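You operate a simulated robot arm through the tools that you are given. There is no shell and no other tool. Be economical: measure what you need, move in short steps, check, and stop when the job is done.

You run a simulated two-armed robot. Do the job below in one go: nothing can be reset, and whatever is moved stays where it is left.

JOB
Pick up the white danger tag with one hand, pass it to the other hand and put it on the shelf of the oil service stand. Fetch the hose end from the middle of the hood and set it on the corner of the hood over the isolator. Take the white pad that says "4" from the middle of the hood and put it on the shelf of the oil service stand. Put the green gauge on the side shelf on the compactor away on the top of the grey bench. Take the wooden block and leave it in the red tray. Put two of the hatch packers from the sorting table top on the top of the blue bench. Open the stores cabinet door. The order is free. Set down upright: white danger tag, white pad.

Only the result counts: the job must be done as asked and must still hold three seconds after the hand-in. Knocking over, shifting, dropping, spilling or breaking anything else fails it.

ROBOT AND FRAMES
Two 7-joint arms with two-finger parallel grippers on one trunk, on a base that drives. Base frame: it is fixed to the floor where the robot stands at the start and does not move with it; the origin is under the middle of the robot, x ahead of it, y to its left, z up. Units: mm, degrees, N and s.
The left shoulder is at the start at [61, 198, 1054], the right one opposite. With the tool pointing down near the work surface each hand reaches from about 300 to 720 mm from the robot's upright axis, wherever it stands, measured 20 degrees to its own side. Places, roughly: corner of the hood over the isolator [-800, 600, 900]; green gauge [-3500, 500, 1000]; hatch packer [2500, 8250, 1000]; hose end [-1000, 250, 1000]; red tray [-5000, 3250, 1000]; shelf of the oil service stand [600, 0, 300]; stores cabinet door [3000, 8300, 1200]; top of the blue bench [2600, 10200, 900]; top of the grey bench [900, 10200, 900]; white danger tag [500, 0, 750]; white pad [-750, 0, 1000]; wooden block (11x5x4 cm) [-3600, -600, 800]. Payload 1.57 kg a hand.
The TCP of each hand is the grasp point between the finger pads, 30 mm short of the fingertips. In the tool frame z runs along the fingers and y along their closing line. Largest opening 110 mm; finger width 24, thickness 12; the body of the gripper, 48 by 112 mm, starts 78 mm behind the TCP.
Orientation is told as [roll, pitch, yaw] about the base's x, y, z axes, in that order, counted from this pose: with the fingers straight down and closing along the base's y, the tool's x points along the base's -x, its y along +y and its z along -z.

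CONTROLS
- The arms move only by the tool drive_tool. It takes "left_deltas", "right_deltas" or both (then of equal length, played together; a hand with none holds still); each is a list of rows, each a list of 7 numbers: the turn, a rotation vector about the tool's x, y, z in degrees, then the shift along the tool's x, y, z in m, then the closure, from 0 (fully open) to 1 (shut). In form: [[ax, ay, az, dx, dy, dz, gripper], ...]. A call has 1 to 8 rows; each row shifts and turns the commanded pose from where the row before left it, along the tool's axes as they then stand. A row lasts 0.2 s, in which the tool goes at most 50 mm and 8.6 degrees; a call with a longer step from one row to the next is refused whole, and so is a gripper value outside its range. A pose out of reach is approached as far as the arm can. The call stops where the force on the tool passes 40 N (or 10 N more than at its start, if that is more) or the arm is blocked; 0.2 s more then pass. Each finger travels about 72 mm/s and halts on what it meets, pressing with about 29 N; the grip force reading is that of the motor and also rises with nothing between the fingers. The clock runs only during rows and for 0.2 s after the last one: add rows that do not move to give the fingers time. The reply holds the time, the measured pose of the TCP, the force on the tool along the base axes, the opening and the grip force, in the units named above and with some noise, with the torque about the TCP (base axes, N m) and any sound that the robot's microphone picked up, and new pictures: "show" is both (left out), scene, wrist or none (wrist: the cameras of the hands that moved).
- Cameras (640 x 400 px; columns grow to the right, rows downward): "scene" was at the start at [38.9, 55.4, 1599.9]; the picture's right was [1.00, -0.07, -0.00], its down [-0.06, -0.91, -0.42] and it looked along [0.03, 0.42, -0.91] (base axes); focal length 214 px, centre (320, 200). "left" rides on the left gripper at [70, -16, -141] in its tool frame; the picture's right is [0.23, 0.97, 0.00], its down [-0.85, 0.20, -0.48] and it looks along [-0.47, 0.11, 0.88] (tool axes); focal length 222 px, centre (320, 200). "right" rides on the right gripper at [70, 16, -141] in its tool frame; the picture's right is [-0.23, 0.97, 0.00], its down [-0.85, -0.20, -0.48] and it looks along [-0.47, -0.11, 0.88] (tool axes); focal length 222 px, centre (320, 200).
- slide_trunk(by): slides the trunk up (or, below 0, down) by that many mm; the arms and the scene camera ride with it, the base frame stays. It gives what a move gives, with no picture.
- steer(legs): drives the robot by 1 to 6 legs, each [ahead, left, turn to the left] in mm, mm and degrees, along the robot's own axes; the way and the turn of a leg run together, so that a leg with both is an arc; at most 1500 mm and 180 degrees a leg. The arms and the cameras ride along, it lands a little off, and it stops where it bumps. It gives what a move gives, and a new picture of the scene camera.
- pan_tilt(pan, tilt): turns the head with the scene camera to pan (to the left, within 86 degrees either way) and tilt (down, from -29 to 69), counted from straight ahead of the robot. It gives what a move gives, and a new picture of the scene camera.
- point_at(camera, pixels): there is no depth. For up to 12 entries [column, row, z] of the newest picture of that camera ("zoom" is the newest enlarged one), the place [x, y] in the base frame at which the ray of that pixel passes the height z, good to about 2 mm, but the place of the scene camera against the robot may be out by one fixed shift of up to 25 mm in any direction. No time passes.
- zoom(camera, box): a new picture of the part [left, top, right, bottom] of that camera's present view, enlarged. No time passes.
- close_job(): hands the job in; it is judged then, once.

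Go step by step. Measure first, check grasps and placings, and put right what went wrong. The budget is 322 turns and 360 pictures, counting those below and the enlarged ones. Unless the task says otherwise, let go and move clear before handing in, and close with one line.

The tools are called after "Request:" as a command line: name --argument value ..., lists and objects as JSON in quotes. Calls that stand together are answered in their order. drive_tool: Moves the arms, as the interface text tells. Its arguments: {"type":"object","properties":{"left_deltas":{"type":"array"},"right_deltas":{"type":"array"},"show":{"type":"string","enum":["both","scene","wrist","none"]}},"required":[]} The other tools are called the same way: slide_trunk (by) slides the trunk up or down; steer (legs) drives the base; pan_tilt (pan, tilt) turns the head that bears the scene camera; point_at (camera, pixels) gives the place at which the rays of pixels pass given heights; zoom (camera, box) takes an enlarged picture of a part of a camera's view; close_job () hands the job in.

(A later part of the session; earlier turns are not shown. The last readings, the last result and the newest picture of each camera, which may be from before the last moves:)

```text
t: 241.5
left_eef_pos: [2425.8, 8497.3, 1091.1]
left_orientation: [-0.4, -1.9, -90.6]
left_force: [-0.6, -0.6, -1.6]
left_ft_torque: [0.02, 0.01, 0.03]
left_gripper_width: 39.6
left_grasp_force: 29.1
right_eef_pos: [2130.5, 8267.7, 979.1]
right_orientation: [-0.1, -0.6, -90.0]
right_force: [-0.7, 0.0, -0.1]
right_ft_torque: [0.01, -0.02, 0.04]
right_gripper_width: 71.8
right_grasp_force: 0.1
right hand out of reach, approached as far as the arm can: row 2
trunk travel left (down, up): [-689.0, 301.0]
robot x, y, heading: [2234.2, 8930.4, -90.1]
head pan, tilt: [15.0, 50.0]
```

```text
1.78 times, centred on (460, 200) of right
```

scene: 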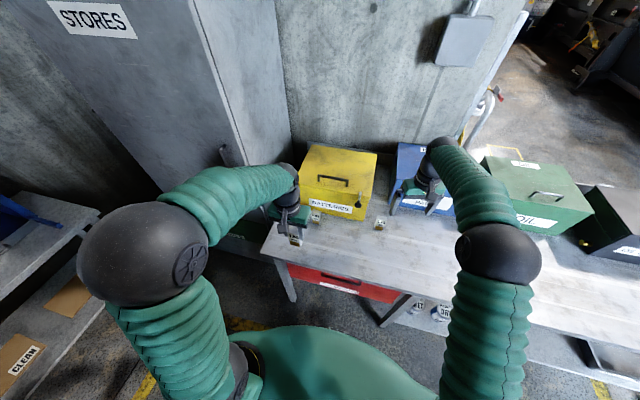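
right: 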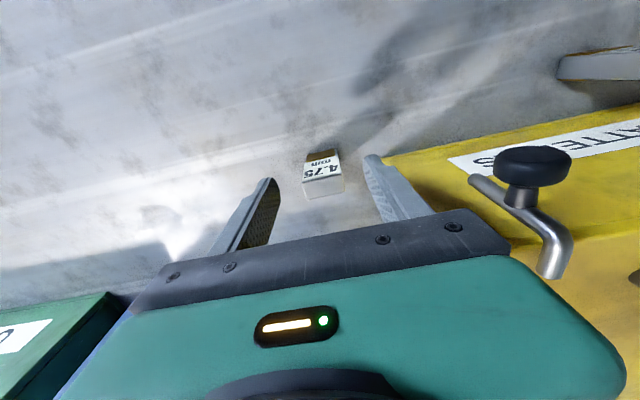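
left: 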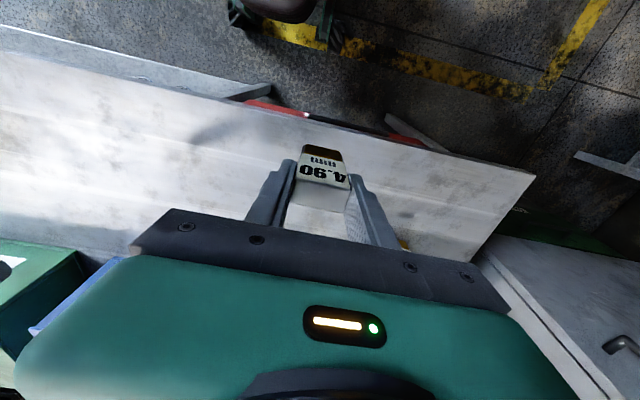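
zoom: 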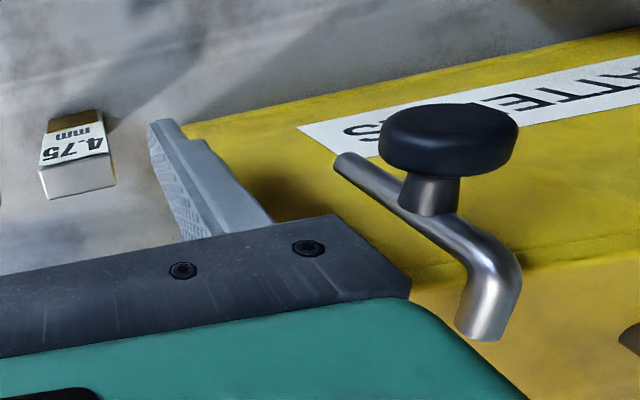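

Request:
steer --legs '[[23, 0, 0]]'

Request:
drive_tool --right_deltas '[[0, 0, 0, 0, 0, 0.03, 0.35], [0, 0, 0, 0, 0, 0.025, 0.35], [0, 0, 0, 0, 0, 0, 0.35]]' --show "wrist"

```text
t: 242.3
left_eef_pos: [2425.6, 8483.3, 1094.9]
left_orientation: [-0.4, -2.4, -90.5]
left_force: [0.4, 1.5, -1.9]
left_ft_torque: [-0.04, -0.01, 0.02]
left_gripper_width: 39.6
left_grasp_force: 28.6
right_eef_pos: [2130.1, 8251.5, 986.5]
right_orientation: [-0.1, -1.1, -90.0]
right_force: [0.2, 0.4, 0.9]
right_ft_torque: [-0.03, -0.01, 0.03]
right_gripper_width: 71.5
right_grasp_force: 0.0
trunk travel left (down, up): [-689.0, 301.0]
robot x, y, heading: [2234.5, 8907.0, -90.1]
head pan, tilt: [15.0, 50.0]
```

scene: 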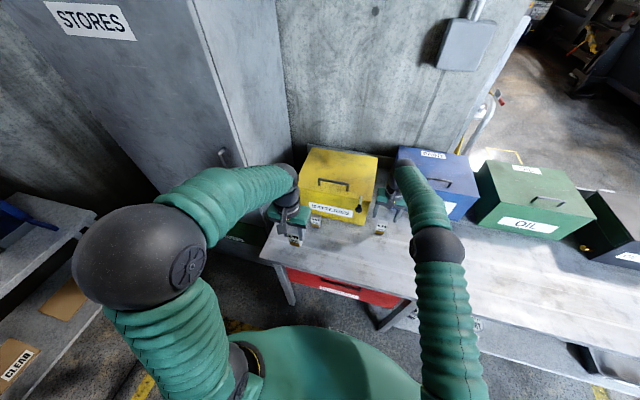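

```text
t: 243.1
left_eef_pos: [2425.4, 8479.4, 1091.7]
left_orientation: [-0.4, -2.2, -90.6]
left_force: [-0.1, -0.2, -3.1]
left_ft_torque: [-0.01, -0.01, 0.02]
left_gripper_width: 39.7
left_grasp_force: 29.0
right_eef_pos: [2130.6, 8246.4, 927.7]
right_orientation: [-0.1, -0.8, -90.0]
right_force: [-0.6, -0.5, 0.1]
right_ft_torque: [-0.02, 0.0, 0.01]
right_gripper_width: 71.5
right_grasp_force: 0.2
trunk travel left (down, up): [-689.0, 301.0]
robot x, y, heading: [2234.5, 8905.5, -90.1]
head pan, tilt: [15.0, 50.0]
```

right: 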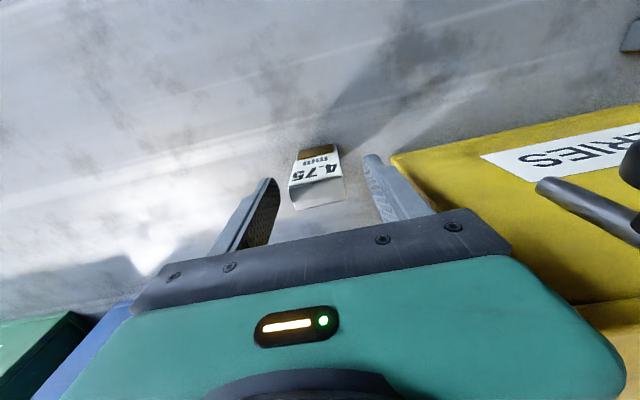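

Request:
drive_tool --right_deltas '[[0, 0, 0, 0, 0, 0.008, 0.35], [0, 0, 0, 0, 0, 0, 0.6], [0, 0, 0, 0, 0, 0, 1], [0, 0, 0, 0, 0, 0, 1], [0, 0, 0, 0, 0, 0, 1]]' --show "none"

Request:
drive_tool --right_deltas '[[0, 0, 0, 0, 0, -0.03, 1], [0, 0, 0, 0, 0, -0.04, 1], [0, 0, 0, 0, 0, -0.04, 1], [0, 0, 0, 0, 0, -0.04, 1], [0, 0, 0, 0.03, 0, -0.03, 1], [0, 0, 0, 0.04, 0, 0, 1]]' --show "wrist"

```text
t: 244.3
left_eef_pos: [2425.8, 8479.3, 1092.9]
left_orientation: [-0.4, -2.2, -90.6]
left_force: [0.3, 0.6, -2.3]
left_ft_torque: [-0.01, -0.01, 0.01]
left_gripper_width: 39.8
left_grasp_force: 28.9
right_eef_pos: [2130.9, 8247.1, 919.7]
right_orientation: [-0.1, -0.7, -90.0]
right_force: [-0.4, 0.8, 2.4]
right_ft_torque: [0.04, -0.01, 0.02]
right_gripper_width: 39.5
right_grasp_force: 29.1
trunk travel left (down, up): [-689.0, 301.0]
robot x, y, heading: [2235.8, 8911.5, -90.1]
head pan, tilt: [15.0, 50.0]
```

```text
t: 245.7
left_eef_pos: [2425.6, 8480.2, 1092.6]
left_orientation: [-0.4, -2.1, -90.6]
left_force: [0.5, 0.7, -2.4]
left_ft_torque: [-0.01, 0.0, 0.0]
left_gripper_width: 39.5
left_grasp_force: 29.5
right_eef_pos: [2131.0, 8320.8, 1100.7]
right_orientation: [-0.1, -0.9, -90.0]
right_force: [0.3, 0.5, -1.6]
right_ft_torque: [-0.02, -0.02, -0.01]
right_gripper_width: 39.7
right_grasp_force: 28.8
trunk travel left (down, up): [-689.0, 301.0]
robot x, y, heading: [2236.1, 8912.1, -90.0]
head pan, tilt: [15.0, 50.0]
```

right: 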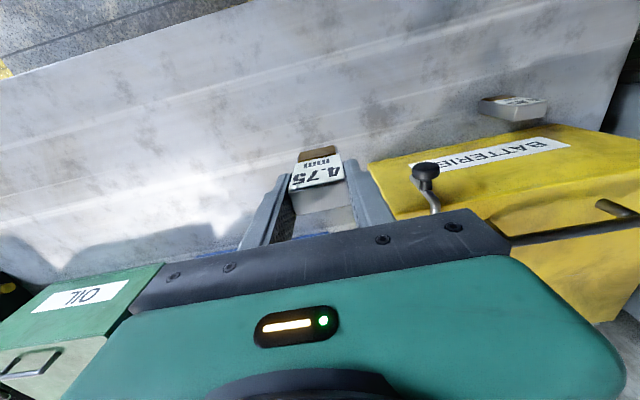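

Both packers are held. I'll raise the trunk and turn clockwise (away from the cabinet) to face the benches.

Request:
slide_trunk --by 200

Request:
steer --legs '[[-30, 0, 0], [0, 0, -90], [0, 0, -90]]'

Request:
pan_tilt --pan 0 --tilt 45

```text
t: 247.9
left_eef_pos: [2425.6, 8478.9, 1292.2]
left_orientation: [-0.5, -2.1, -90.6]
left_force: [-0.2, 0.0, -0.9]
left_ft_torque: [0.02, -0.03, 0.03]
left_gripper_width: 39.5
left_grasp_force: 29.1
right_eef_pos: [2129.6, 8317.2, 1298.9]
right_orientation: [-0.1, -0.8, -90.0]
right_force: [-0.2, -0.7, -2.1]
right_ft_torque: [-0.01, 0.01, -0.03]
right_gripper_width: 39.7
right_grasp_force: 28.6
trunk travel left (down, up): [-889.0, 101.0]
robot x, y, heading: [2232.2, 8907.3, -90.1]
head pan, tilt: [15.0, 50.0]
```

```text
t: 256.3
left_eef_pos: [2037.7, 9367.1, 1292.2]
left_orientation: [-0.5, -2.1, 90.0]
left_force: [0.2, 0.6, -1.7]
left_ft_torque: [0.01, 0.01, 0.04]
left_gripper_width: 39.4
left_grasp_force: 28.9
right_eef_pos: [2329.8, 9531.9, 1299.5]
right_orientation: [-0.1, -0.8, 90.5]
right_force: [-0.9, 0.0, -2.3]
right_ft_torque: [-0.02, -0.03, 0.0]
right_gripper_width: 40.0
right_grasp_force: 28.5
trunk travel left (down, up): [-889.0, 101.0]
robot x, y, heading: [2234.7, 8937.4, 90.5]
head pan, tilt: [15.0, 50.0]
```

scene: 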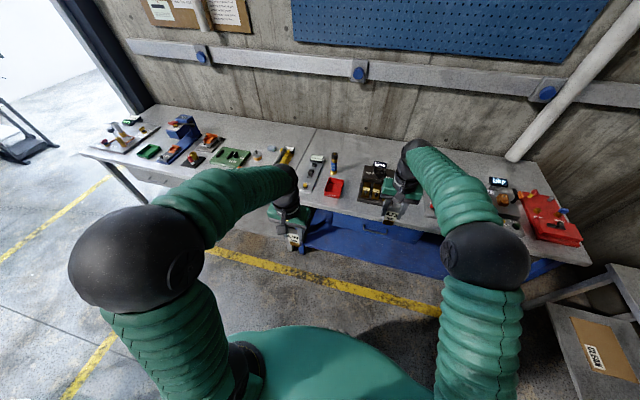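

```text
t: 257.1
left_eef_pos: [2038.3, 9366.5, 1293.2]
left_orientation: [-0.4, -2.2, 89.9]
left_force: [-0.2, -0.3, -2.6]
left_ft_torque: [0.02, -0.03, 0.02]
left_gripper_width: 39.6
left_grasp_force: 29.1
right_eef_pos: [2330.6, 9529.3, 1300.9]
right_orientation: [-0.2, -0.8, 90.5]
right_force: [0.7, -0.2, -1.9]
right_ft_torque: [0.03, 0.02, 0.01]
right_gripper_width: 39.5
right_grasp_force: 29.3
trunk travel left (down, up): [-889.0, 101.0]
robot x, y, heading: [2234.0, 8938.2, 90.4]
head pan, tilt: [0.0, 45.0]
```

scene: 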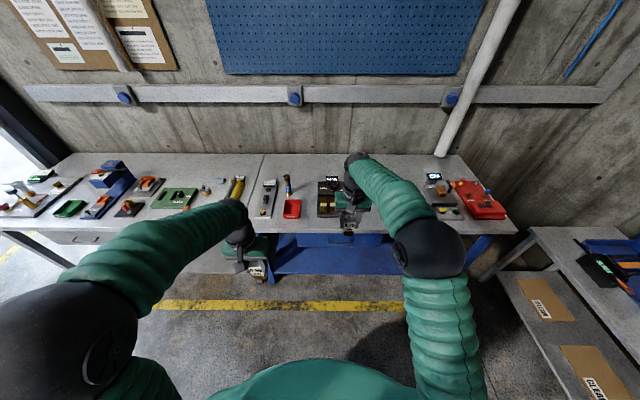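

Request:
zoom --camera "scene" --box '[240, 140, 530, 260]'

Request:
point_at --camera "scene" --pixels '[[262, 155, 900], [240, 212, 900], [330, 232, 900], [515, 228, 900], [458, 156, 900], [385, 235, 900], [300, 215, 900], [435, 205, 900], [375, 200, 900]]'

```text
2.21 times, centred on (385, 200) of scene
```

zoom: 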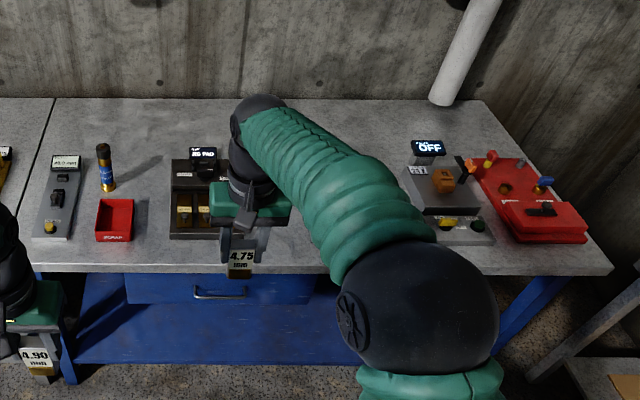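

```text
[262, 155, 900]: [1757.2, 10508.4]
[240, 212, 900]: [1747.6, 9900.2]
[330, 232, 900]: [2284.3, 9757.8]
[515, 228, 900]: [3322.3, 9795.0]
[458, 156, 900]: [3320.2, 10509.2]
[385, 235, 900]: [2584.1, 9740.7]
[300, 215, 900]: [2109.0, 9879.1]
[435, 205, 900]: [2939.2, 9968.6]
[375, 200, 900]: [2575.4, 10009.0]
```

The blue bench top spans x≈1757–3322, y≈9745–10510, with a free stretch around x 2450–2800. I'll move there with the right packer first.

Request:
steer --legs '[[0, -320, -0.4], [300, 0, 0]]'

Request:
zoom --camera "right" --box '[0, 0, 640, 400]'

```text
t: 260.9
left_eef_pos: [2358.0, 9663.5, 1294.3]
left_orientation: [-0.4, -2.4, 89.5]
left_force: [-0.8, 0.1, -1.6]
left_ft_torque: [0.01, 0.0, 0.03]
left_gripper_width: 39.6
left_grasp_force: 29.1
right_eef_pos: [2652.1, 9823.5, 1302.2]
right_orientation: [-0.2, -1.1, 90.1]
right_force: [-0.3, 0.4, -1.7]
right_ft_torque: [0.04, 0.01, -0.01]
right_gripper_width: 40.0
right_grasp_force: 29.4
trunk travel left (down, up): [-889.0, 101.0]
robot x, y, heading: [2550.6, 9239.1, 90.0]
head pan, tilt: [0.0, 45.0]
```

scene: 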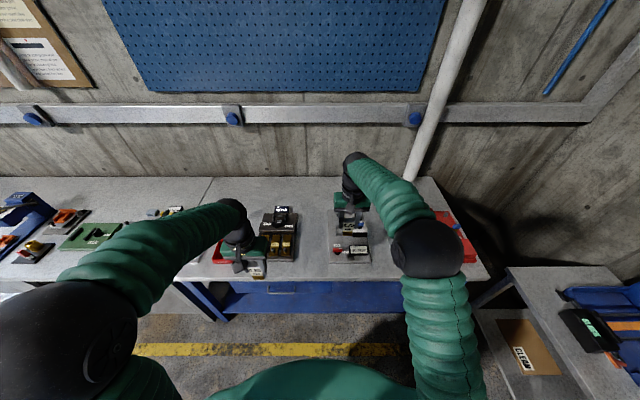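

```text
1.00 times, centred on (320, 200) of right (not enlarged: the box is as wide or as high as the picture)
```

zoom: 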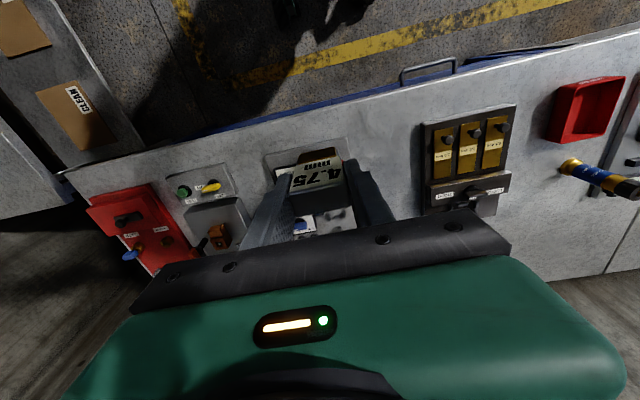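

Request:
point_at --camera "zoom" --pixels '[[348, 140, 900], [265, 155, 900], [424, 125, 900], [428, 205, 900], [234, 165, 900], [350, 160, 900], [388, 100, 900], [388, 150, 900], [250, 200, 900], [385, 120, 850], [400, 85, 900]]'

Request:
zoom --camera "scene" --box '[200, 170, 500, 300]'

```text
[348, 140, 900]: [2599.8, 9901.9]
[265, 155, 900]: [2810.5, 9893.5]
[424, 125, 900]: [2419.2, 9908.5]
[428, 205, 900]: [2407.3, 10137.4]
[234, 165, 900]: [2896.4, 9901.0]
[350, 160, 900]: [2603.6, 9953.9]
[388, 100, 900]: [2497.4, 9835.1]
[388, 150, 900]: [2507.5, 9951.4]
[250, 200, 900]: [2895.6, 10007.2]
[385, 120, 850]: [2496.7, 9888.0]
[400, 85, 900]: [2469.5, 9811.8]
```

```text
2.13 times, centred on (350, 235) of scene
```

zoom: 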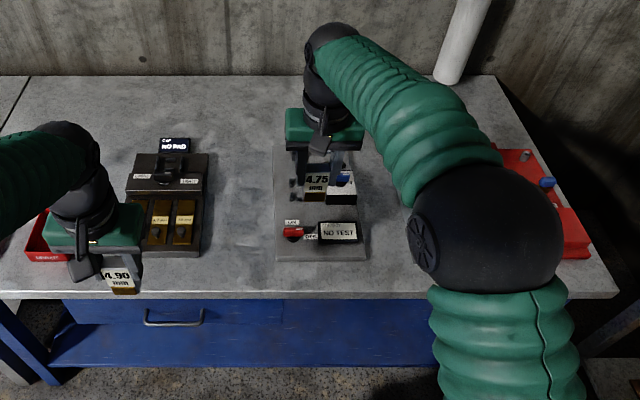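

Request:
steer --legs '[[0, 142, 0], [105, 0, 0]]'

Request:
slide_trunk --by -220

Request:
zoom --camera "right" --box '[0, 0, 640, 400]'

```text
t: 263.0
left_eef_pos: [2227.4, 9754.9, 1300.2]
left_orientation: [-0.1, -2.9, 89.3]
left_force: [2.1, 0.0, -1.1]
left_ft_torque: [0.04, 0.03, 0.01]
left_gripper_width: 39.7
left_grasp_force: 29.0
right_eef_pos: [2522.2, 9917.5, 1308.1]
right_orientation: [0.3, -1.6, 89.8]
right_force: [1.2, -0.6, -0.4]
right_ft_torque: [0.01, 0.1, -0.02]
right_gripper_width: 39.6
right_grasp_force: 28.9
trunk travel left (down, up): [-889.0, 101.0]
robot x, y, heading: [2410.1, 9341.9, 89.9]
head pan, tilt: [0.0, 45.0]
```

scene: 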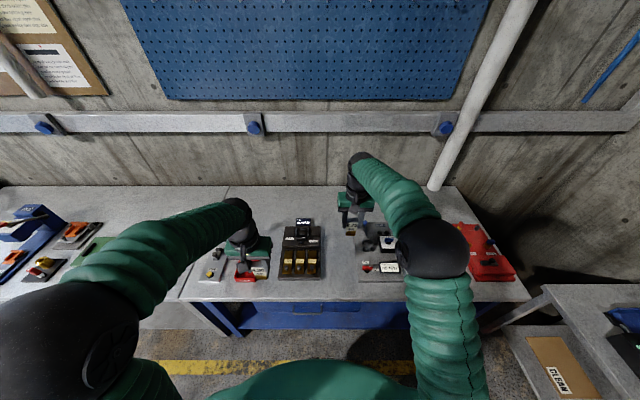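

```text
t: 265.3
left_eef_pos: [2216.2, 9769.1, 1072.3]
left_orientation: [-0.5, -2.3, 89.4]
left_force: [-1.2, -0.2, -2.4]
left_ft_torque: [0.0, -0.06, 0.01]
left_gripper_width: 39.6
left_grasp_force: 29.4
right_eef_pos: [2510.0, 9931.8, 1082.3]
right_orientation: [-0.4, -1.0, 90.1]
right_force: [-0.8, 0.4, -3.2]
right_ft_torque: [0.01, -0.04, 0.05]
right_gripper_width: 39.6
right_grasp_force: 28.8
trunk travel left (down, up): [-669.0, 321.0]
robot x, y, heading: [2408.8, 9342.0, 90.1]
head pan, tilt: [0.0, 45.0]
```

```text
1.00 times, centred on (320, 200) of right (not enlarged: the box is as wide or as high as the picture)
```

zoom: 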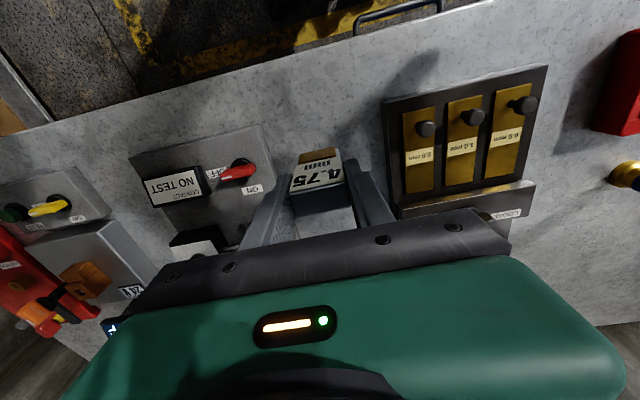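

Request:
point_at --camera "zoom" --pixels '[[384, 101, 900], [384, 101, 850], [384, 101, 950], [272, 168, 900], [400, 205, 900], [262, 126, 900]]'

```text
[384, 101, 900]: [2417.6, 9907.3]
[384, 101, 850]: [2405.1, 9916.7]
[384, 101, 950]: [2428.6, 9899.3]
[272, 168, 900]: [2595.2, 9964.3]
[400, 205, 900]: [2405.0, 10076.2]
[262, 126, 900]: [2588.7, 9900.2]
```

Request:
drive_tool --right_deltas '[[0, 0, 0, 0, 0, 0.035, 1], [0, 0, 0, 0, 0, 0.035, 1], [0, 0, 0, 0, 0, 0.025, 1], [0, 0, 0, 0, 0, 0.005, 1], [0, 0, 0, 0, 0, 0.005, 1], [0, 0, 0, 0, 0, 0, 1]]' --show "wrist"

```text
t: 266.7
left_eef_pos: [2226.9, 9769.0, 1075.8]
left_orientation: [-0.1, -2.4, 89.3]
left_force: [0.7, -0.1, -2.7]
left_ft_torque: [0.04, 0.0, -0.04]
left_gripper_width: 39.7
left_grasp_force: 29.1
right_eef_pos: [2522.8, 9932.7, 975.9]
right_orientation: [0.1, -1.1, 89.9]
right_force: [-0.8, 0.4, -2.0]
right_ft_torque: [-0.01, -0.04, 0.0]
right_gripper_width: 39.6
right_grasp_force: 28.8
trunk travel left (down, up): [-669.0, 321.0]
robot x, y, heading: [2410.0, 9345.2, 90.2]
head pan, tilt: [0.0, 45.0]
```

right: 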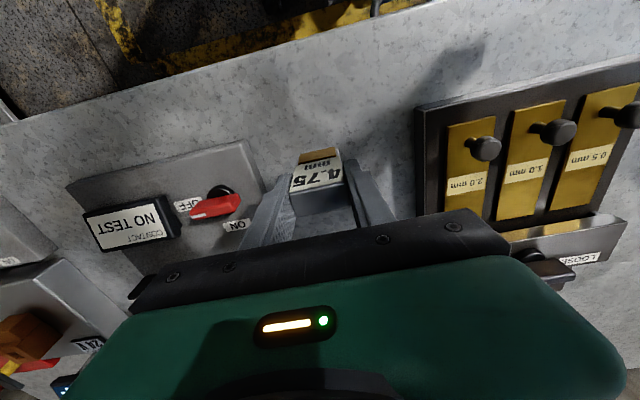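

Request:
drive_tool --right_deltas '[[0, 0, 0, 0, 0.01, 0, 1], [0, 0, 0, 0, 0, 0.003, 1], [0, 0, 0, 0, 0, 0.002, 1], [0, 0, 0, 0, 0, 0.002, 1], [0, 0, 0, 0, 0, 0, 1]]' --show "none"

```text
t: 267.9
left_eef_pos: [2224.4, 9767.3, 1073.6]
left_orientation: [-0.1, -2.2, 89.3]
left_force: [0.3, -0.2, -2.1]
left_ft_torque: [-0.01, 0.0, 0.0]
left_gripper_width: 39.6
left_grasp_force: 29.0
right_eef_pos: [2510.2, 9933.4, 969.3]
right_orientation: [0.2, -0.9, 89.9]
right_force: [-0.5, 0.0, -2.3]
right_ft_torque: [0.02, 0.01, -0.04]
right_gripper_width: 39.5
right_grasp_force: 29.1
trunk travel left (down, up): [-669.0, 321.0]
robot x, y, heading: [2410.7, 9343.7, 90.0]
head pan, tilt: [0.0, 45.0]
```

Request:
drive_tool --right_deltas '[[0, 0, 0, 0, 0, 0.002, 1], [0, 0, 0, 0, 0, 0.002, 1], [0, 0, 0, 0, 0, 0.002, 1], [0, 0, 0, 0, 0, 0, 1]]' --show "none"

```text
t: 268.9
left_eef_pos: [2226.2, 9769.6, 1074.6]
left_orientation: [-0.1, -2.3, 89.3]
left_force: [0.5, -0.2, -2.5]
left_ft_torque: [0.02, -0.02, -0.04]
left_gripper_width: 39.3
left_grasp_force: 29.1
right_eef_pos: [2508.3, 9933.6, 963.0]
right_orientation: [0.1, -0.9, 89.9]
right_force: [-0.9, -0.6, -2.3]
right_ft_torque: [-0.03, 0.02, 0.01]
right_gripper_width: 39.5
right_grasp_force: 28.9
trunk travel left (down, up): [-669.0, 321.0]
robot x, y, heading: [2408.2, 9345.0, 90.4]
head pan, tilt: [0.0, 45.0]
```

Request:
drive_tool --right_deltas '[[0, 0, 0, 0, 0, 0.002, 1], [0, 0, 0, 0, 0, 0.002, 1], [0, 0, 0, 0, 0, 0.002, 1], [0, 0, 0, 0, 0, 0.002, 1], [0, 0, 0, 0, 0, 0, 1]]' --show "wrist"

```text
t: 270.1
left_eef_pos: [2225.6, 9768.3, 1073.8]
left_orientation: [-0.1, -2.2, 89.4]
left_force: [1.1, -0.7, -2.4]
left_ft_torque: [0.0, -0.02, 0.01]
left_gripper_width: 39.9
left_grasp_force: 29.5
right_eef_pos: [2510.0, 9932.3, 955.2]
right_orientation: [0.2, -1.0, 89.9]
right_force: [0.5, -0.1, -1.7]
right_ft_torque: [0.0, 0.0, 0.03]
right_gripper_width: 39.5
right_grasp_force: 29.1
trunk travel left (down, up): [-669.0, 321.0]
robot x, y, heading: [2410.8, 9345.0, 90.2]
head pan, tilt: [0.0, 45.0]
```

right: 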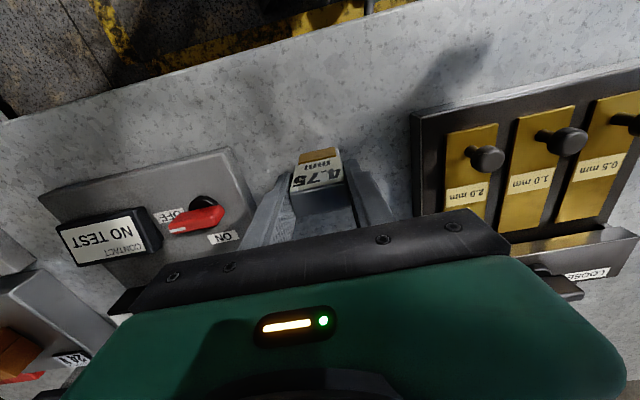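

Request:
drive_tool --right_deltas '[[0, 0, 0, 0, 0, 0.002, 1], [0, 0, 0, 0, 0, 0.002, 1], [0, 0, 0, 0, 0, 0.002, 1], [0, 0, 0, 0, 0, 0, 1]]' --show "none"

Request:
drive_tool --right_deltas '[[0, 0, 0, 0, 0, 0.002, 1], [0, 0, 0, 0, 0, 0.002, 1], [0, 0, 0, 0, 0, 0, 1]]' --show "none"

```text
t: 271.1
left_eef_pos: [2225.5, 9768.6, 1075.8]
left_orientation: [-0.1, -2.2, 89.3]
left_force: [0.0, 1.2, -2.3]
left_ft_torque: [-0.01, -0.01, 0.0]
left_gripper_width: 39.6
left_grasp_force: 29.1
right_eef_pos: [2509.9, 9932.1, 950.0]
right_orientation: [0.2, -1.0, 89.9]
right_force: [-0.2, 0.9, -2.1]
right_ft_torque: [-0.01, 0.02, 0.02]
right_gripper_width: 39.9
right_grasp_force: 29.0
trunk travel left (down, up): [-669.0, 321.0]
robot x, y, heading: [2410.9, 9346.0, 89.9]
head pan, tilt: [0.0, 45.0]
```

```text
t: 271.9
left_eef_pos: [2225.3, 9767.5, 1073.7]
left_orientation: [-0.1, -2.3, 89.3]
left_force: [-0.9, 0.1, -2.3]
left_ft_torque: [-0.01, -0.02, -0.01]
left_gripper_width: 39.8
left_grasp_force: 28.7
right_eef_pos: [2510.5, 9933.0, 945.0]
right_orientation: [0.2, -0.9, 89.9]
right_force: [0.5, 0.4, -1.1]
right_ft_torque: [0.02, 0.0, -0.03]
right_gripper_width: 39.4
right_grasp_force: 28.9
trunk travel left (down, up): [-669.0, 321.0]
robot x, y, heading: [2408.0, 9341.3, 90.0]
head pan, tilt: [0.0, 45.0]
```

Request:
drive_tool --right_deltas '[[0, 0, 0, 0, 0, 0.002, 1], [0, 0, 0, 0, 0, 0, 1]]' --show "none"

Request:
drive_tool --right_deltas '[[0, 0, 0, 0, 0, 0.002, 1], [0, 0, 0, 0, 0, 0.001, 1], [0, 0, 0, 0, 0, 0, 1]]' --show "wrist"

```text
t: 272.5
left_eef_pos: [2226.0, 9767.5, 1076.5]
left_orientation: [-0.1, -2.4, 89.3]
left_force: [-0.2, 0.1, -2.0]
left_ft_torque: [-0.02, -0.03, -0.02]
left_gripper_width: 39.5
left_grasp_force: 29.0
right_eef_pos: [2511.1, 9933.5, 943.7]
right_orientation: [0.2, -0.9, 90.0]
right_force: [-0.1, 0.2, -2.5]
right_ft_torque: [-0.03, 0.0, 0.02]
right_gripper_width: 39.9
right_grasp_force: 29.0
trunk travel left (down, up): [-669.0, 321.0]
robot x, y, heading: [2405.4, 9340.0, 90.1]
head pan, tilt: [0.0, 45.0]
```

```text
t: 273.3
left_eef_pos: [2225.3, 9768.8, 1075.3]
left_orientation: [0.1, -2.3, 89.3]
left_force: [0.4, 0.0, -2.5]
left_ft_torque: [0.03, 0.01, 0.02]
left_gripper_width: 39.8
left_grasp_force: 29.1
right_eef_pos: [2511.2, 9933.5, 941.1]
right_orientation: [0.2, -1.0, 89.9]
right_force: [0.5, -1.1, -2.4]
right_ft_torque: [0.0, -0.01, 0.0]
right_gripper_width: 39.4
right_grasp_force: 29.1
trunk travel left (down, up): [-669.0, 321.0]
robot x, y, heading: [2411.3, 9338.8, 90.0]
head pan, tilt: [0.0, 45.0]
```

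right: 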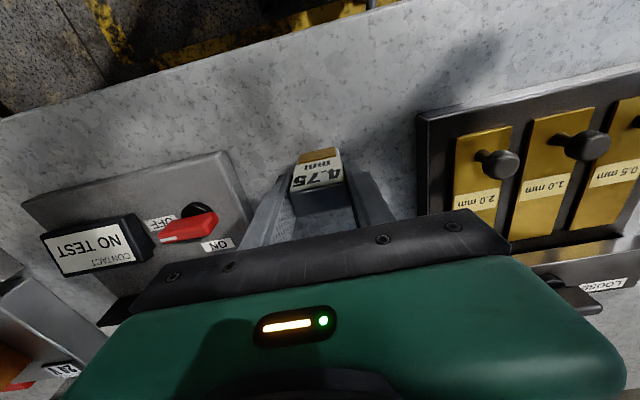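

Request:
drive_tool --right_deltas '[[0, 0, 0, 0, 0, 0.002, 1], [0, 0, 0, 0, 0, 0.002, 1], [0, 0, 0, 0, 0, 0, 1]]' --show "none"

Request:
drive_tool --right_deltas '[[0, 0, 0, 0, 0, 0.002, 1], [0, 0, 0, 0, 0, 0.002, 1], [0, 0, 0, 0, 0, 0, 1]]' --show "none"

```text
t: 274.1
left_eef_pos: [2226.2, 9767.7, 1074.1]
left_orientation: [-0.2, -2.3, 89.4]
left_force: [0.3, 0.3, -1.8]
left_ft_torque: [0.02, 0.0, 0.02]
left_gripper_width: 39.6
left_grasp_force: 28.7
right_eef_pos: [2510.0, 9932.3, 935.6]
right_orientation: [0.2, -1.1, 89.8]
right_force: [0.0, 0.9, -2.0]
right_ft_torque: [-0.02, 0.01, 0.06]
right_gripper_width: 39.7
right_grasp_force: 29.2
trunk travel left (down, up): [-669.0, 321.0]
robot x, y, heading: [2408.8, 9343.0, 90.0]
head pan, tilt: [0.0, 45.0]
```

```text
t: 274.9
left_eef_pos: [2225.1, 9767.3, 1073.8]
left_orientation: [-0.1, -2.3, 89.4]
left_force: [1.0, -0.3, -1.3]
left_ft_torque: [-0.04, -0.04, 0.01]
left_gripper_width: 39.6
left_grasp_force: 29.1
right_eef_pos: [2509.8, 9932.1, 932.6]
right_orientation: [0.2, -0.9, 89.9]
right_force: [-0.4, 0.0, -1.6]
right_ft_torque: [0.01, 0.01, -0.04]
right_gripper_width: 39.8
right_grasp_force: 29.3
trunk travel left (down, up): [-669.0, 321.0]
robot x, y, heading: [2408.0, 9342.3, 89.9]
head pan, tilt: [0.0, 45.0]
```

Request:
zoom --camera "right" --box '[220, 80, 440, 220]'

Request:
point_at --camera "right" --pixels '[[416, 114, 850], [416, 114, 880], [416, 114, 900]]'

```text
2.86 times, centred on (330, 150) of right
```

zoom: 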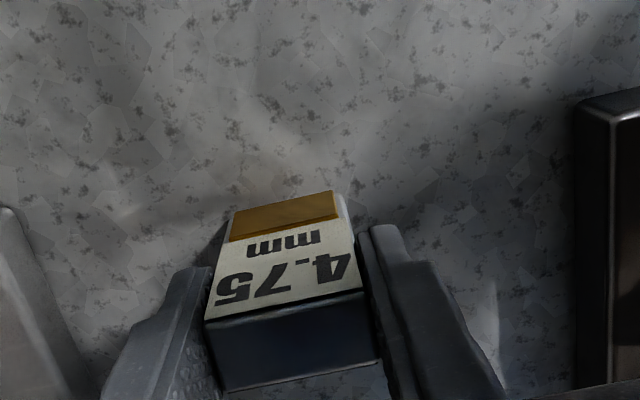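

```text
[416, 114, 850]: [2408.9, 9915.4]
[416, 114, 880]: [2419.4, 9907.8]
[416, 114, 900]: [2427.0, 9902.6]
```

Request:
drive_tool --right_deltas '[[0, 0, 0, 0, 0, 0.003, 1], [0, 0, 0, 0, 0, 0.003, 1], [0, 0, 0, 0, 0, 0, 1]]' --show "none"

Request:
drive_tool --right_deltas '[[0, 0, 0, 0, 0, 0.003, 1], [0, 0, 0, 0, 0, 0.003, 1], [0, 0, 0, 0, 0, 0, 1]]' --show "none"

```text
t: 275.7
left_eef_pos: [2223.8, 9767.0, 1075.5]
left_orientation: [-0.1, -2.4, 89.2]
left_force: [-0.2, 0.5, -2.1]
left_ft_torque: [0.0, 0.01, -0.01]
left_gripper_width: 39.7
left_grasp_force: 28.4
right_eef_pos: [2510.3, 9932.6, 929.2]
right_orientation: [0.1, -1.2, 89.9]
right_force: [1.4, 1.0, 19.3]
right_ft_torque: [-0.09, -0.4, 0.02]
right_gripper_width: 40.2
right_grasp_force: 28.7
trunk travel left (down, up): [-669.0, 321.0]
robot x, y, heading: [2407.7, 9344.3, 90.2]
head pan, tilt: [0.0, 45.0]
```

```text
t: 276.5
left_eef_pos: [2224.7, 9767.1, 1074.2]
left_orientation: [-0.1, -2.5, 89.4]
left_force: [0.4, 0.5, -2.4]
left_ft_torque: [0.01, 0.01, 0.06]
left_gripper_width: 39.9
left_grasp_force: 28.8
right_eef_pos: [2510.5, 9932.3, 921.6]
right_orientation: [0.2, -1.2, 89.9]
right_force: [1.8, 2.1, 19.1]
right_ft_torque: [0.1, -0.27, 0.01]
right_gripper_width: 40.1
right_grasp_force: 28.9
trunk travel left (down, up): [-669.0, 321.0]
robot x, y, heading: [2410.8, 9348.7, 89.9]
head pan, tilt: [0.0, 45.0]
```

Contact (bench at z≈859). I'll release and lift.

Request:
drive_tool --right_deltas '[[0, 0, 0, 0, 0, 0, 0.55], [0, 0, 0, 0, 0, 0, 0.35], [0, 0, 0, 0, 0, 0, 0.3], [0, 0, 0, 0, 0, -0.03, 0.3], [0, 0, 0, 0, 0, -0.04, 0.3], [0, 0, 0, 0, 0, -0.04, 0.3], [0, 0, 0, 0, 0, -0.04, 0.3]]' --show "wrist"

```text
t: 278.1
left_eef_pos: [2225.2, 9766.9, 1074.6]
left_orientation: [-0.1, -2.3, 89.3]
left_force: [-0.1, -0.2, -2.2]
left_ft_torque: [0.03, -0.01, 0.01]
left_gripper_width: 39.8
left_grasp_force: 29.6
right_eef_pos: [2509.6, 9930.1, 1070.4]
right_orientation: [0.0, -1.2, 90.0]
right_force: [-0.2, -0.5, -0.3]
right_ft_torque: [0.02, -0.02, 0.03]
right_gripper_width: 77.0
right_grasp_force: 0.1
trunk travel left (down, up): [-669.0, 321.0]
robot x, y, heading: [2411.9, 9344.1, 90.0]
head pan, tilt: [0.0, 45.0]
```

right: 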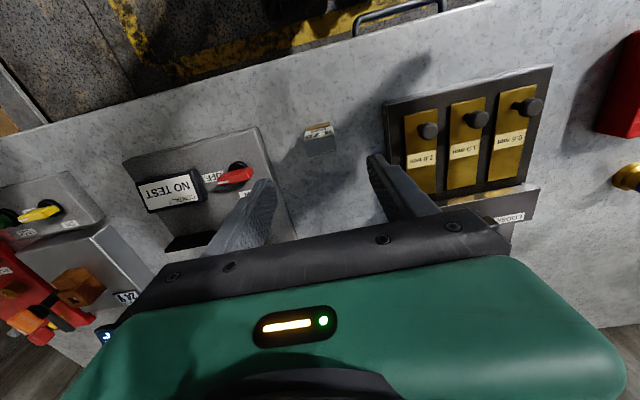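

The 4.75 packer stands on the blue bench. For the left one I'll raise, then reposition with a 20° turn so that the left hand comes over the same free stretch.

Request:
slide_trunk --by 150

Request:
steer --legs '[[-100, 0, 0], [0, -118, 0], [0, 0, -20], [120, 0, 0]]'

```text
t: 279.8
left_eef_pos: [2224.3, 9768.6, 1223.8]
left_orientation: [-0.1, -2.3, 89.3]
left_force: [0.8, 0.4, -2.8]
left_ft_torque: [0.02, 0.01, 0.01]
left_gripper_width: 39.4
left_grasp_force: 29.0
right_eef_pos: [2510.6, 9930.0, 1221.3]
right_orientation: [0.2, -1.0, 89.8]
right_force: [-0.5, -0.5, -0.3]
right_ft_torque: [0.0, -0.03, -0.02]
right_gripper_width: 77.1
right_grasp_force: 0.0
trunk travel left (down, up): [-819.0, 171.0]
robot x, y, heading: [2412.4, 9341.1, 90.1]
head pan, tilt: [0.0, 45.0]
```

```text
t: 283.8
left_eef_pos: [2531.8, 9816.9, 1225.7]
left_orientation: [-0.4, -2.5, 69.1]
left_force: [-0.9, 0.0, -2.1]
left_ft_torque: [0.02, -0.01, 0.0]
left_gripper_width: 39.7
left_grasp_force: 29.2
right_eef_pos: [2857.0, 9870.5, 1223.7]
right_orientation: [-0.3, -1.3, 69.9]
right_force: [-0.1, -0.4, -0.2]
right_ft_torque: [-0.05, -0.04, 0.0]
right_gripper_width: 76.8
right_grasp_force: 0.1
trunk travel left (down, up): [-819.0, 171.0]
robot x, y, heading: [2567.5, 9355.4, 70.0]
head pan, tilt: [0.0, 45.0]
```

scene: 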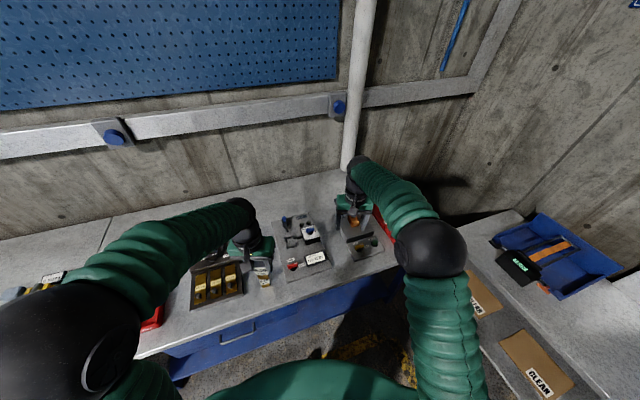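

Request:
steer --legs '[[5, 39, 0]]'

Request:
drive_tool --right_deltas '[[0, 0, 0, 0.02, 0, -0.03, 0.3], [0, 0, 0, 0.03, 0, -0.03, 0.3], [0, 0, 0, 0.03, 0, -0.03, 0.3]]' --left_deltas '[[0, 0, 0, 0, 0, 0.04, 1], [0, 0, 0, 0, 0, 0.04, 1], [0, 0, 0, 0, 0, 0.04, 1]]' --show "wrist"

```text
t: 284.6
left_eef_pos: [2518.1, 9833.5, 1225.9]
left_orientation: [0.2, -2.3, 69.0]
left_force: [-0.4, 0.3, -2.1]
left_ft_torque: [0.0, -0.02, 0.05]
left_gripper_width: 39.7
left_grasp_force: 29.0
right_eef_pos: [2841.1, 9886.7, 1220.0]
right_orientation: [0.6, -1.0, 69.6]
right_force: [0.4, 0.4, -0.6]
right_ft_torque: [0.03, 0.07, 0.03]
right_gripper_width: 77.1
right_grasp_force: 0.0
trunk travel left (down, up): [-819.0, 171.0]
robot x, y, heading: [2530.7, 9373.5, 70.3]
head pan, tilt: [0.0, 45.0]
```

scene: 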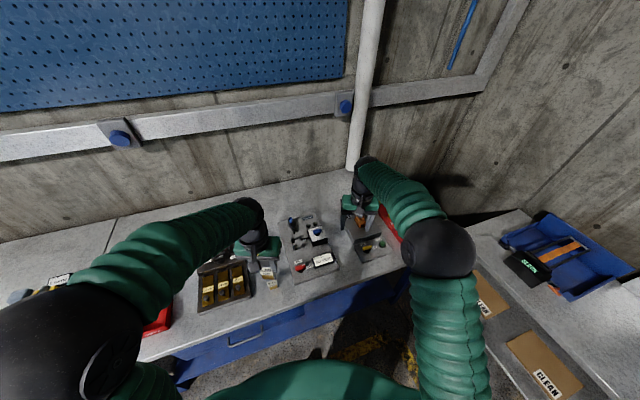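

```text
t: 285.4
left_eef_pos: [2514.6, 9837.9, 1107.0]
left_orientation: [0.3, -2.5, 69.1]
left_force: [-0.7, -0.2, -0.9]
left_ft_torque: [-0.03, -0.06, -0.01]
left_gripper_width: 39.7
left_grasp_force: 29.4
right_eef_pos: [2808.2, 9809.1, 1309.6]
right_orientation: [0.6, -1.3, 69.6]
right_force: [1.1, 0.4, -0.7]
right_ft_torque: [0.01, -0.02, 0.01]
right_gripper_width: 76.9
right_grasp_force: 0.1
trunk travel left (down, up): [-819.0, 171.0]
robot x, y, heading: [2532.8, 9371.7, 70.0]
head pan, tilt: [0.0, 45.0]
```

right: 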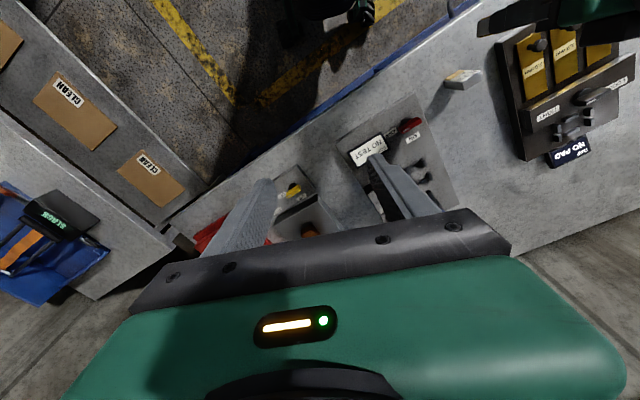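
left: 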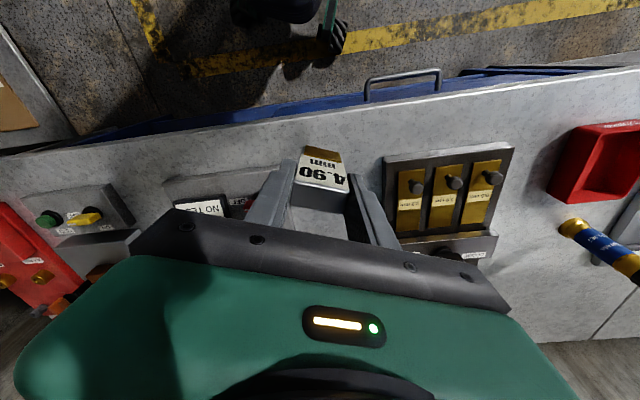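

Request:
drive_tool --left_deltas '[[0, 0, 0, 0, 0, 0.04, 1], [0, 0, 0, 0, 0, 0.04, 1], [0, 0, 0, 0, 0, 0.04, 1], [0, 0, 0, 0, 0, 0.03, 1], [0, 0, 0, 0, 0, 0.01, 1], [0, 0, 0, 0, 0, 0.005, 1], [0, 0, 0, 0, 0, 0, 1]]' --show "wrist"

```text
t: 287.0
left_eef_pos: [2514.4, 9844.2, 941.3]
left_orientation: [0.2, -2.4, 69.0]
left_force: [-0.9, 0.5, -1.3]
left_ft_torque: [-0.03, -0.05, 0.01]
left_gripper_width: 39.6
left_grasp_force: 28.8
right_eef_pos: [2805.6, 9811.5, 1309.1]
right_orientation: [0.5, -1.3, 69.8]
right_force: [-0.4, 0.3, 0.2]
right_ft_torque: [-0.01, -0.04, 0.0]
right_gripper_width: 77.0
right_grasp_force: 0.0
trunk travel left (down, up): [-819.0, 171.0]
robot x, y, heading: [2532.8, 9375.1, 70.0]
head pan, tilt: [0.0, 45.0]
```

left: 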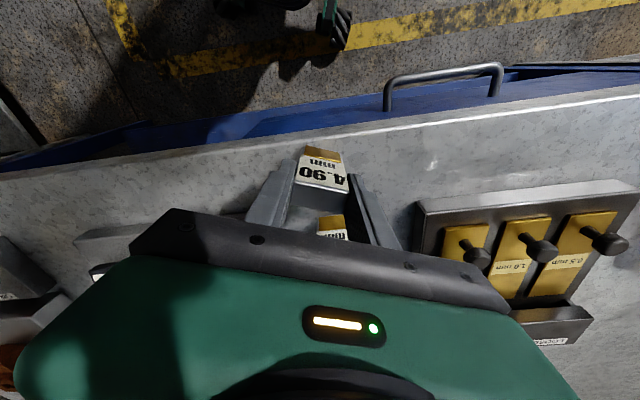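

Request:
point_at --camera "left" --pixels '[[323, 147, 867], [323, 133, 859], [333, 216, 859]]'

Request:
drive_tool --left_deltas '[[0, 0, 0, 0, 0, 0.003, 1], [0, 0, 0, 0, 0, 0.002, 1], [0, 0, 0, 0, 0, 0, 1]]' --show "none"

Request:
drive_tool --left_deltas '[[0, 0, 0, 0, 0, 0.002, 1], [0, 0, 0, 0, 0, 0.002, 1], [0, 0, 0, 0, 0, 0, 1]]' --show "none"

```text
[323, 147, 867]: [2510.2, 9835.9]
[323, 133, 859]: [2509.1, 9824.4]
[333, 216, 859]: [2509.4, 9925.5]
```

```text
t: 287.8
left_eef_pos: [2521.4, 9842.9, 937.4]
left_orientation: [0.5, -2.5, 69.1]
left_force: [-1.3, 0.2, -2.0]
left_ft_torque: [0.01, -0.05, 0.03]
left_gripper_width: 39.4
left_grasp_force: 28.9
right_eef_pos: [2812.4, 9808.9, 1308.5]
right_orientation: [0.8, -1.2, 69.8]
right_force: [-0.6, -0.7, -1.0]
right_ft_torque: [-0.03, -0.06, -0.01]
right_gripper_width: 77.0
right_grasp_force: 0.1
trunk travel left (down, up): [-819.0, 171.0]
robot x, y, heading: [2534.8, 9374.5, 69.8]
head pan, tilt: [0.0, 45.0]
```

```text
t: 288.6
left_eef_pos: [2525.5, 9841.6, 934.2]
left_orientation: [0.8, -2.4, 69.1]
left_force: [0.9, -0.5, 1.8]
left_ft_torque: [-0.14, -0.16, -0.03]
left_gripper_width: 39.6
left_grasp_force: 28.9
right_eef_pos: [2820.8, 9805.8, 1308.8]
right_orientation: [1.0, -1.2, 69.6]
right_force: [-0.5, -0.2, 0.2]
right_ft_torque: [-0.03, -0.03, 0.0]
right_gripper_width: 77.1
right_grasp_force: 0.0
trunk travel left (down, up): [-819.0, 171.0]
robot x, y, heading: [2530.2, 9368.9, 69.9]
head pan, tilt: [0.0, 45.0]
```

The packer would be within ~10 mm of the bench's front edge, so I'll lift it a little and move it further in before setting it down.

Request:
drive_tool --left_deltas '[[0, 0, 0, 0, 0, -0.012, 1], [0, 0, 0, -0.01, 0.008, 0, 1], [0, 0, 0, -0.01, 0.008, 0, 1], [0, 0, 0, 0, 0, 0, 1]]' --show "wrist"

```text
t: 289.6
left_eef_pos: [2516.8, 9866.1, 947.1]
left_orientation: [0.7, -2.5, 69.0]
left_force: [-0.2, -0.5, -2.2]
left_ft_torque: [0.0, -0.01, -0.01]
left_gripper_width: 39.9
left_grasp_force: 29.1
right_eef_pos: [2819.3, 9805.4, 1309.4]
right_orientation: [1.0, -1.3, 69.5]
right_force: [0.3, 0.6, 0.2]
right_ft_torque: [-0.01, 0.0, -0.02]
right_gripper_width: 76.9
right_grasp_force: 0.0
trunk travel left (down, up): [-819.0, 171.0]
robot x, y, heading: [2532.6, 9370.8, 69.9]
head pan, tilt: [0.0, 45.0]
```

left: 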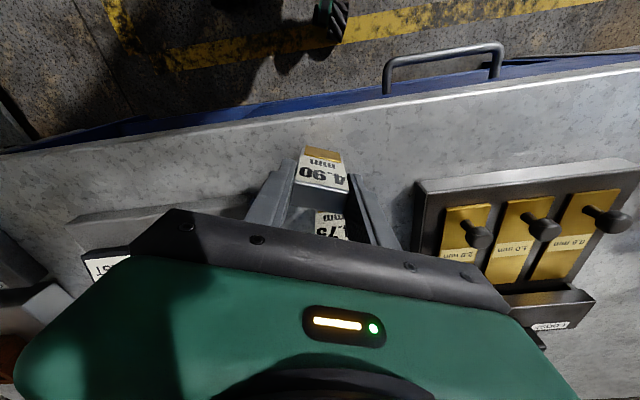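

Request:
drive_tool --left_deltas '[[0, 0, 0, 0, 0, 0.008, 1], [0, 0, 0, 0, 0, 0.003, 1], [0, 0, 0, 0, 0, 0.002, 1], [0, 0, 0, 0, 0, 0, 1]]' --show "none"

Request:
drive_tool --left_deltas '[[0, 0, 0, 0, 0, 0.002, 1], [0, 0, 0, 0, 0, 0.001, 1], [0, 0, 0, 0, 0, 0, 1]]' --show "none"

```text
t: 290.6
left_eef_pos: [2518.6, 9865.2, 935.3]
left_orientation: [0.8, -2.4, 69.1]
left_force: [0.2, -1.1, -1.8]
left_ft_torque: [-0.01, 0.0, 0.0]
left_gripper_width: 39.8
left_grasp_force: 28.6
right_eef_pos: [2822.6, 9806.2, 1307.5]
right_orientation: [1.1, -1.3, 69.7]
right_force: [-0.6, -0.1, -0.5]
right_ft_torque: [0.0, 0.0, -0.03]
right_gripper_width: 77.1
right_grasp_force: 0.0
trunk travel left (down, up): [-819.0, 171.0]
robot x, y, heading: [2532.9, 9371.3, 70.0]
head pan, tilt: [0.0, 45.0]
```

```text
t: 291.4
left_eef_pos: [2520.0, 9865.9, 933.8]
left_orientation: [0.9, -2.7, 69.1]
left_force: [-4.1, 3.8, 20.2]
left_ft_torque: [-0.1, -0.02, -0.02]
left_gripper_width: 39.7
left_grasp_force: 29.1
right_eef_pos: [2823.7, 9803.7, 1308.9]
right_orientation: [1.2, -1.2, 69.6]
right_force: [0.0, 0.0, 0.3]
right_ft_torque: [0.01, -0.03, -0.01]
right_gripper_width: 77.1
right_grasp_force: 0.0
trunk travel left (down, up): [-819.0, 171.0]
robot x, y, heading: [2534.5, 9372.4, 69.9]
head pan, tilt: [0.0, 45.0]
```

Request:
drive_tool --left_deltas '[[0, 0, 0, 0, 0, -0.001, 0.6], [0, 0, 0, 0, 0, 0, 0.4], [0, 0, 0, 0, 0, 0, 0.3], [0, 0, 0, 0, 0, 0, 0.3], [0, 0, 0, 0, 0, -0.03, 0.3], [0, 0, 0, 0, 0, -0.04, 0.3], [0, 0, 0, 0, 0, -0.04, 0.3], [0, 0, 0, 0, 0, -0.04, 0.3]]' --show "wrist"

```text
t: 293.2
left_eef_pos: [2520.8, 9856.6, 1083.8]
left_orientation: [0.8, -2.5, 68.9]
left_force: [0.8, -0.6, -1.3]
left_ft_torque: [0.04, -0.02, 0.0]
left_gripper_width: 77.0
left_grasp_force: 0.1
right_eef_pos: [2824.8, 9804.0, 1310.5]
right_orientation: [1.3, -1.2, 69.7]
right_force: [-0.4, -0.7, -0.4]
right_ft_torque: [0.02, 0.0, 0.03]
right_gripper_width: 77.0
right_grasp_force: 0.0
trunk travel left (down, up): [-819.0, 171.0]
robot x, y, heading: [2533.2, 9377.5, 70.0]
head pan, tilt: [0.0, 45.0]
```

left: 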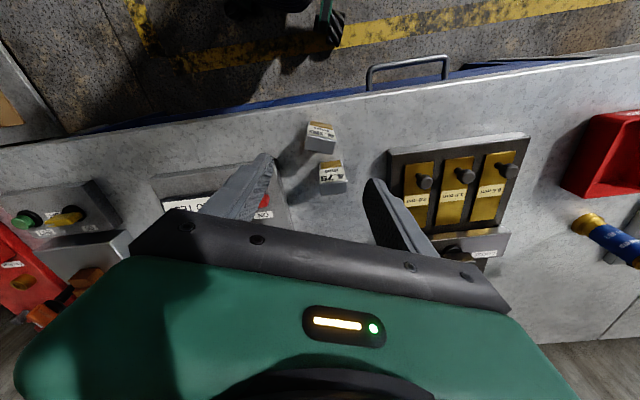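

Both packers stand on the blue bench at (320,138) and (333,178). Next is the cabinet: I'll back away and turn counter-clockwise to face it from the north.

Request:
drive_tool --left_deltas '[[0, 0, 0, 0.02, 0, -0.04, 0], [0, 0, 0, 0.02, 0, -0.04, 0], [0, 0, 0, 0.02, 0, -0.04, 0]]' --show "none"

Request:
steer --legs '[[-330, 0, 0], [0, 0, 100], [0, 0, 110]]'

Request:
pan_tilt --pan 10 --tilt 35

```text
t: 294.0
left_eef_pos: [2497.2, 9795.7, 1202.4]
left_orientation: [0.9, -2.5, 68.9]
left_force: [-0.1, -0.3, 0.2]
left_ft_torque: [0.01, -0.02, 0.01]
left_gripper_width: 110.1
left_grasp_force: 0.0
right_eef_pos: [2823.9, 9802.0, 1309.3]
right_orientation: [1.3, -1.3, 69.6]
right_force: [0.2, -0.4, 0.3]
right_ft_torque: [0.0, 0.02, -0.01]
right_gripper_width: 77.0
right_grasp_force: 0.0
trunk travel left (down, up): [-819.0, 171.0]
robot x, y, heading: [2533.7, 9373.5, 69.9]
head pan, tilt: [0.0, 45.0]
```

```text
t: 305.0
left_eef_pos: [2661.5, 8712.1, 1200.3]
left_orientation: [0.9, -2.4, -81.6]
left_force: [0.0, 0.6, 0.1]
left_ft_torque: [-0.01, -0.01, -0.01]
left_gripper_width: 110.2
left_grasp_force: 0.0
right_eef_pos: [2380.5, 8544.2, 1308.1]
right_orientation: [1.2, -1.2, -81.1]
right_force: [0.0, -0.1, 0.6]
right_ft_torque: [0.01, -0.02, 0.02]
right_gripper_width: 76.9
right_grasp_force: 0.1
trunk travel left (down, up): [-819.0, 171.0]
robot x, y, heading: [2416.3, 9061.4, -80.8]
head pan, tilt: [0.0, 45.0]
```

scene: 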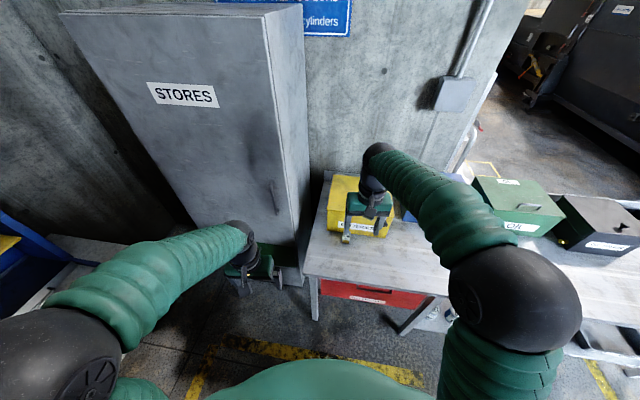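

```text
t: 305.7
left_eef_pos: [2661.6, 8711.9, 1200.4]
left_orientation: [0.8, -2.5, -81.6]
left_force: [-0.4, 0.5, 0.2]
left_ft_torque: [-0.02, -0.04, 0.01]
left_gripper_width: 109.9
left_grasp_force: 0.0
right_eef_pos: [2380.3, 8546.1, 1309.0]
right_orientation: [1.2, -1.2, -81.0]
right_force: [-0.1, -0.7, -0.8]
right_ft_torque: [-0.01, -0.01, -0.01]
right_gripper_width: 77.1
right_grasp_force: 0.2
trunk travel left (down, up): [-819.0, 171.0]
robot x, y, heading: [2420.2, 9060.8, -80.7]
head pan, tilt: [10.0, 35.0]
```

scene: 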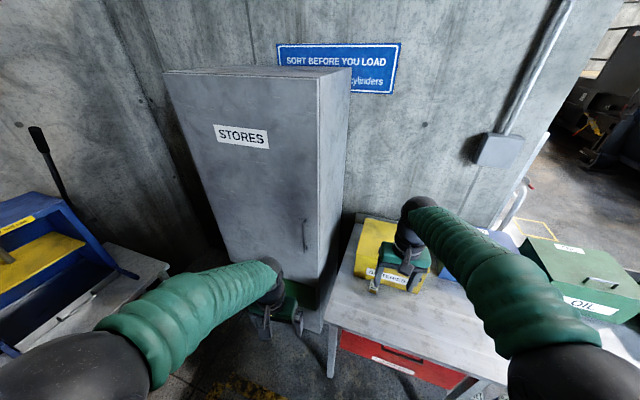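

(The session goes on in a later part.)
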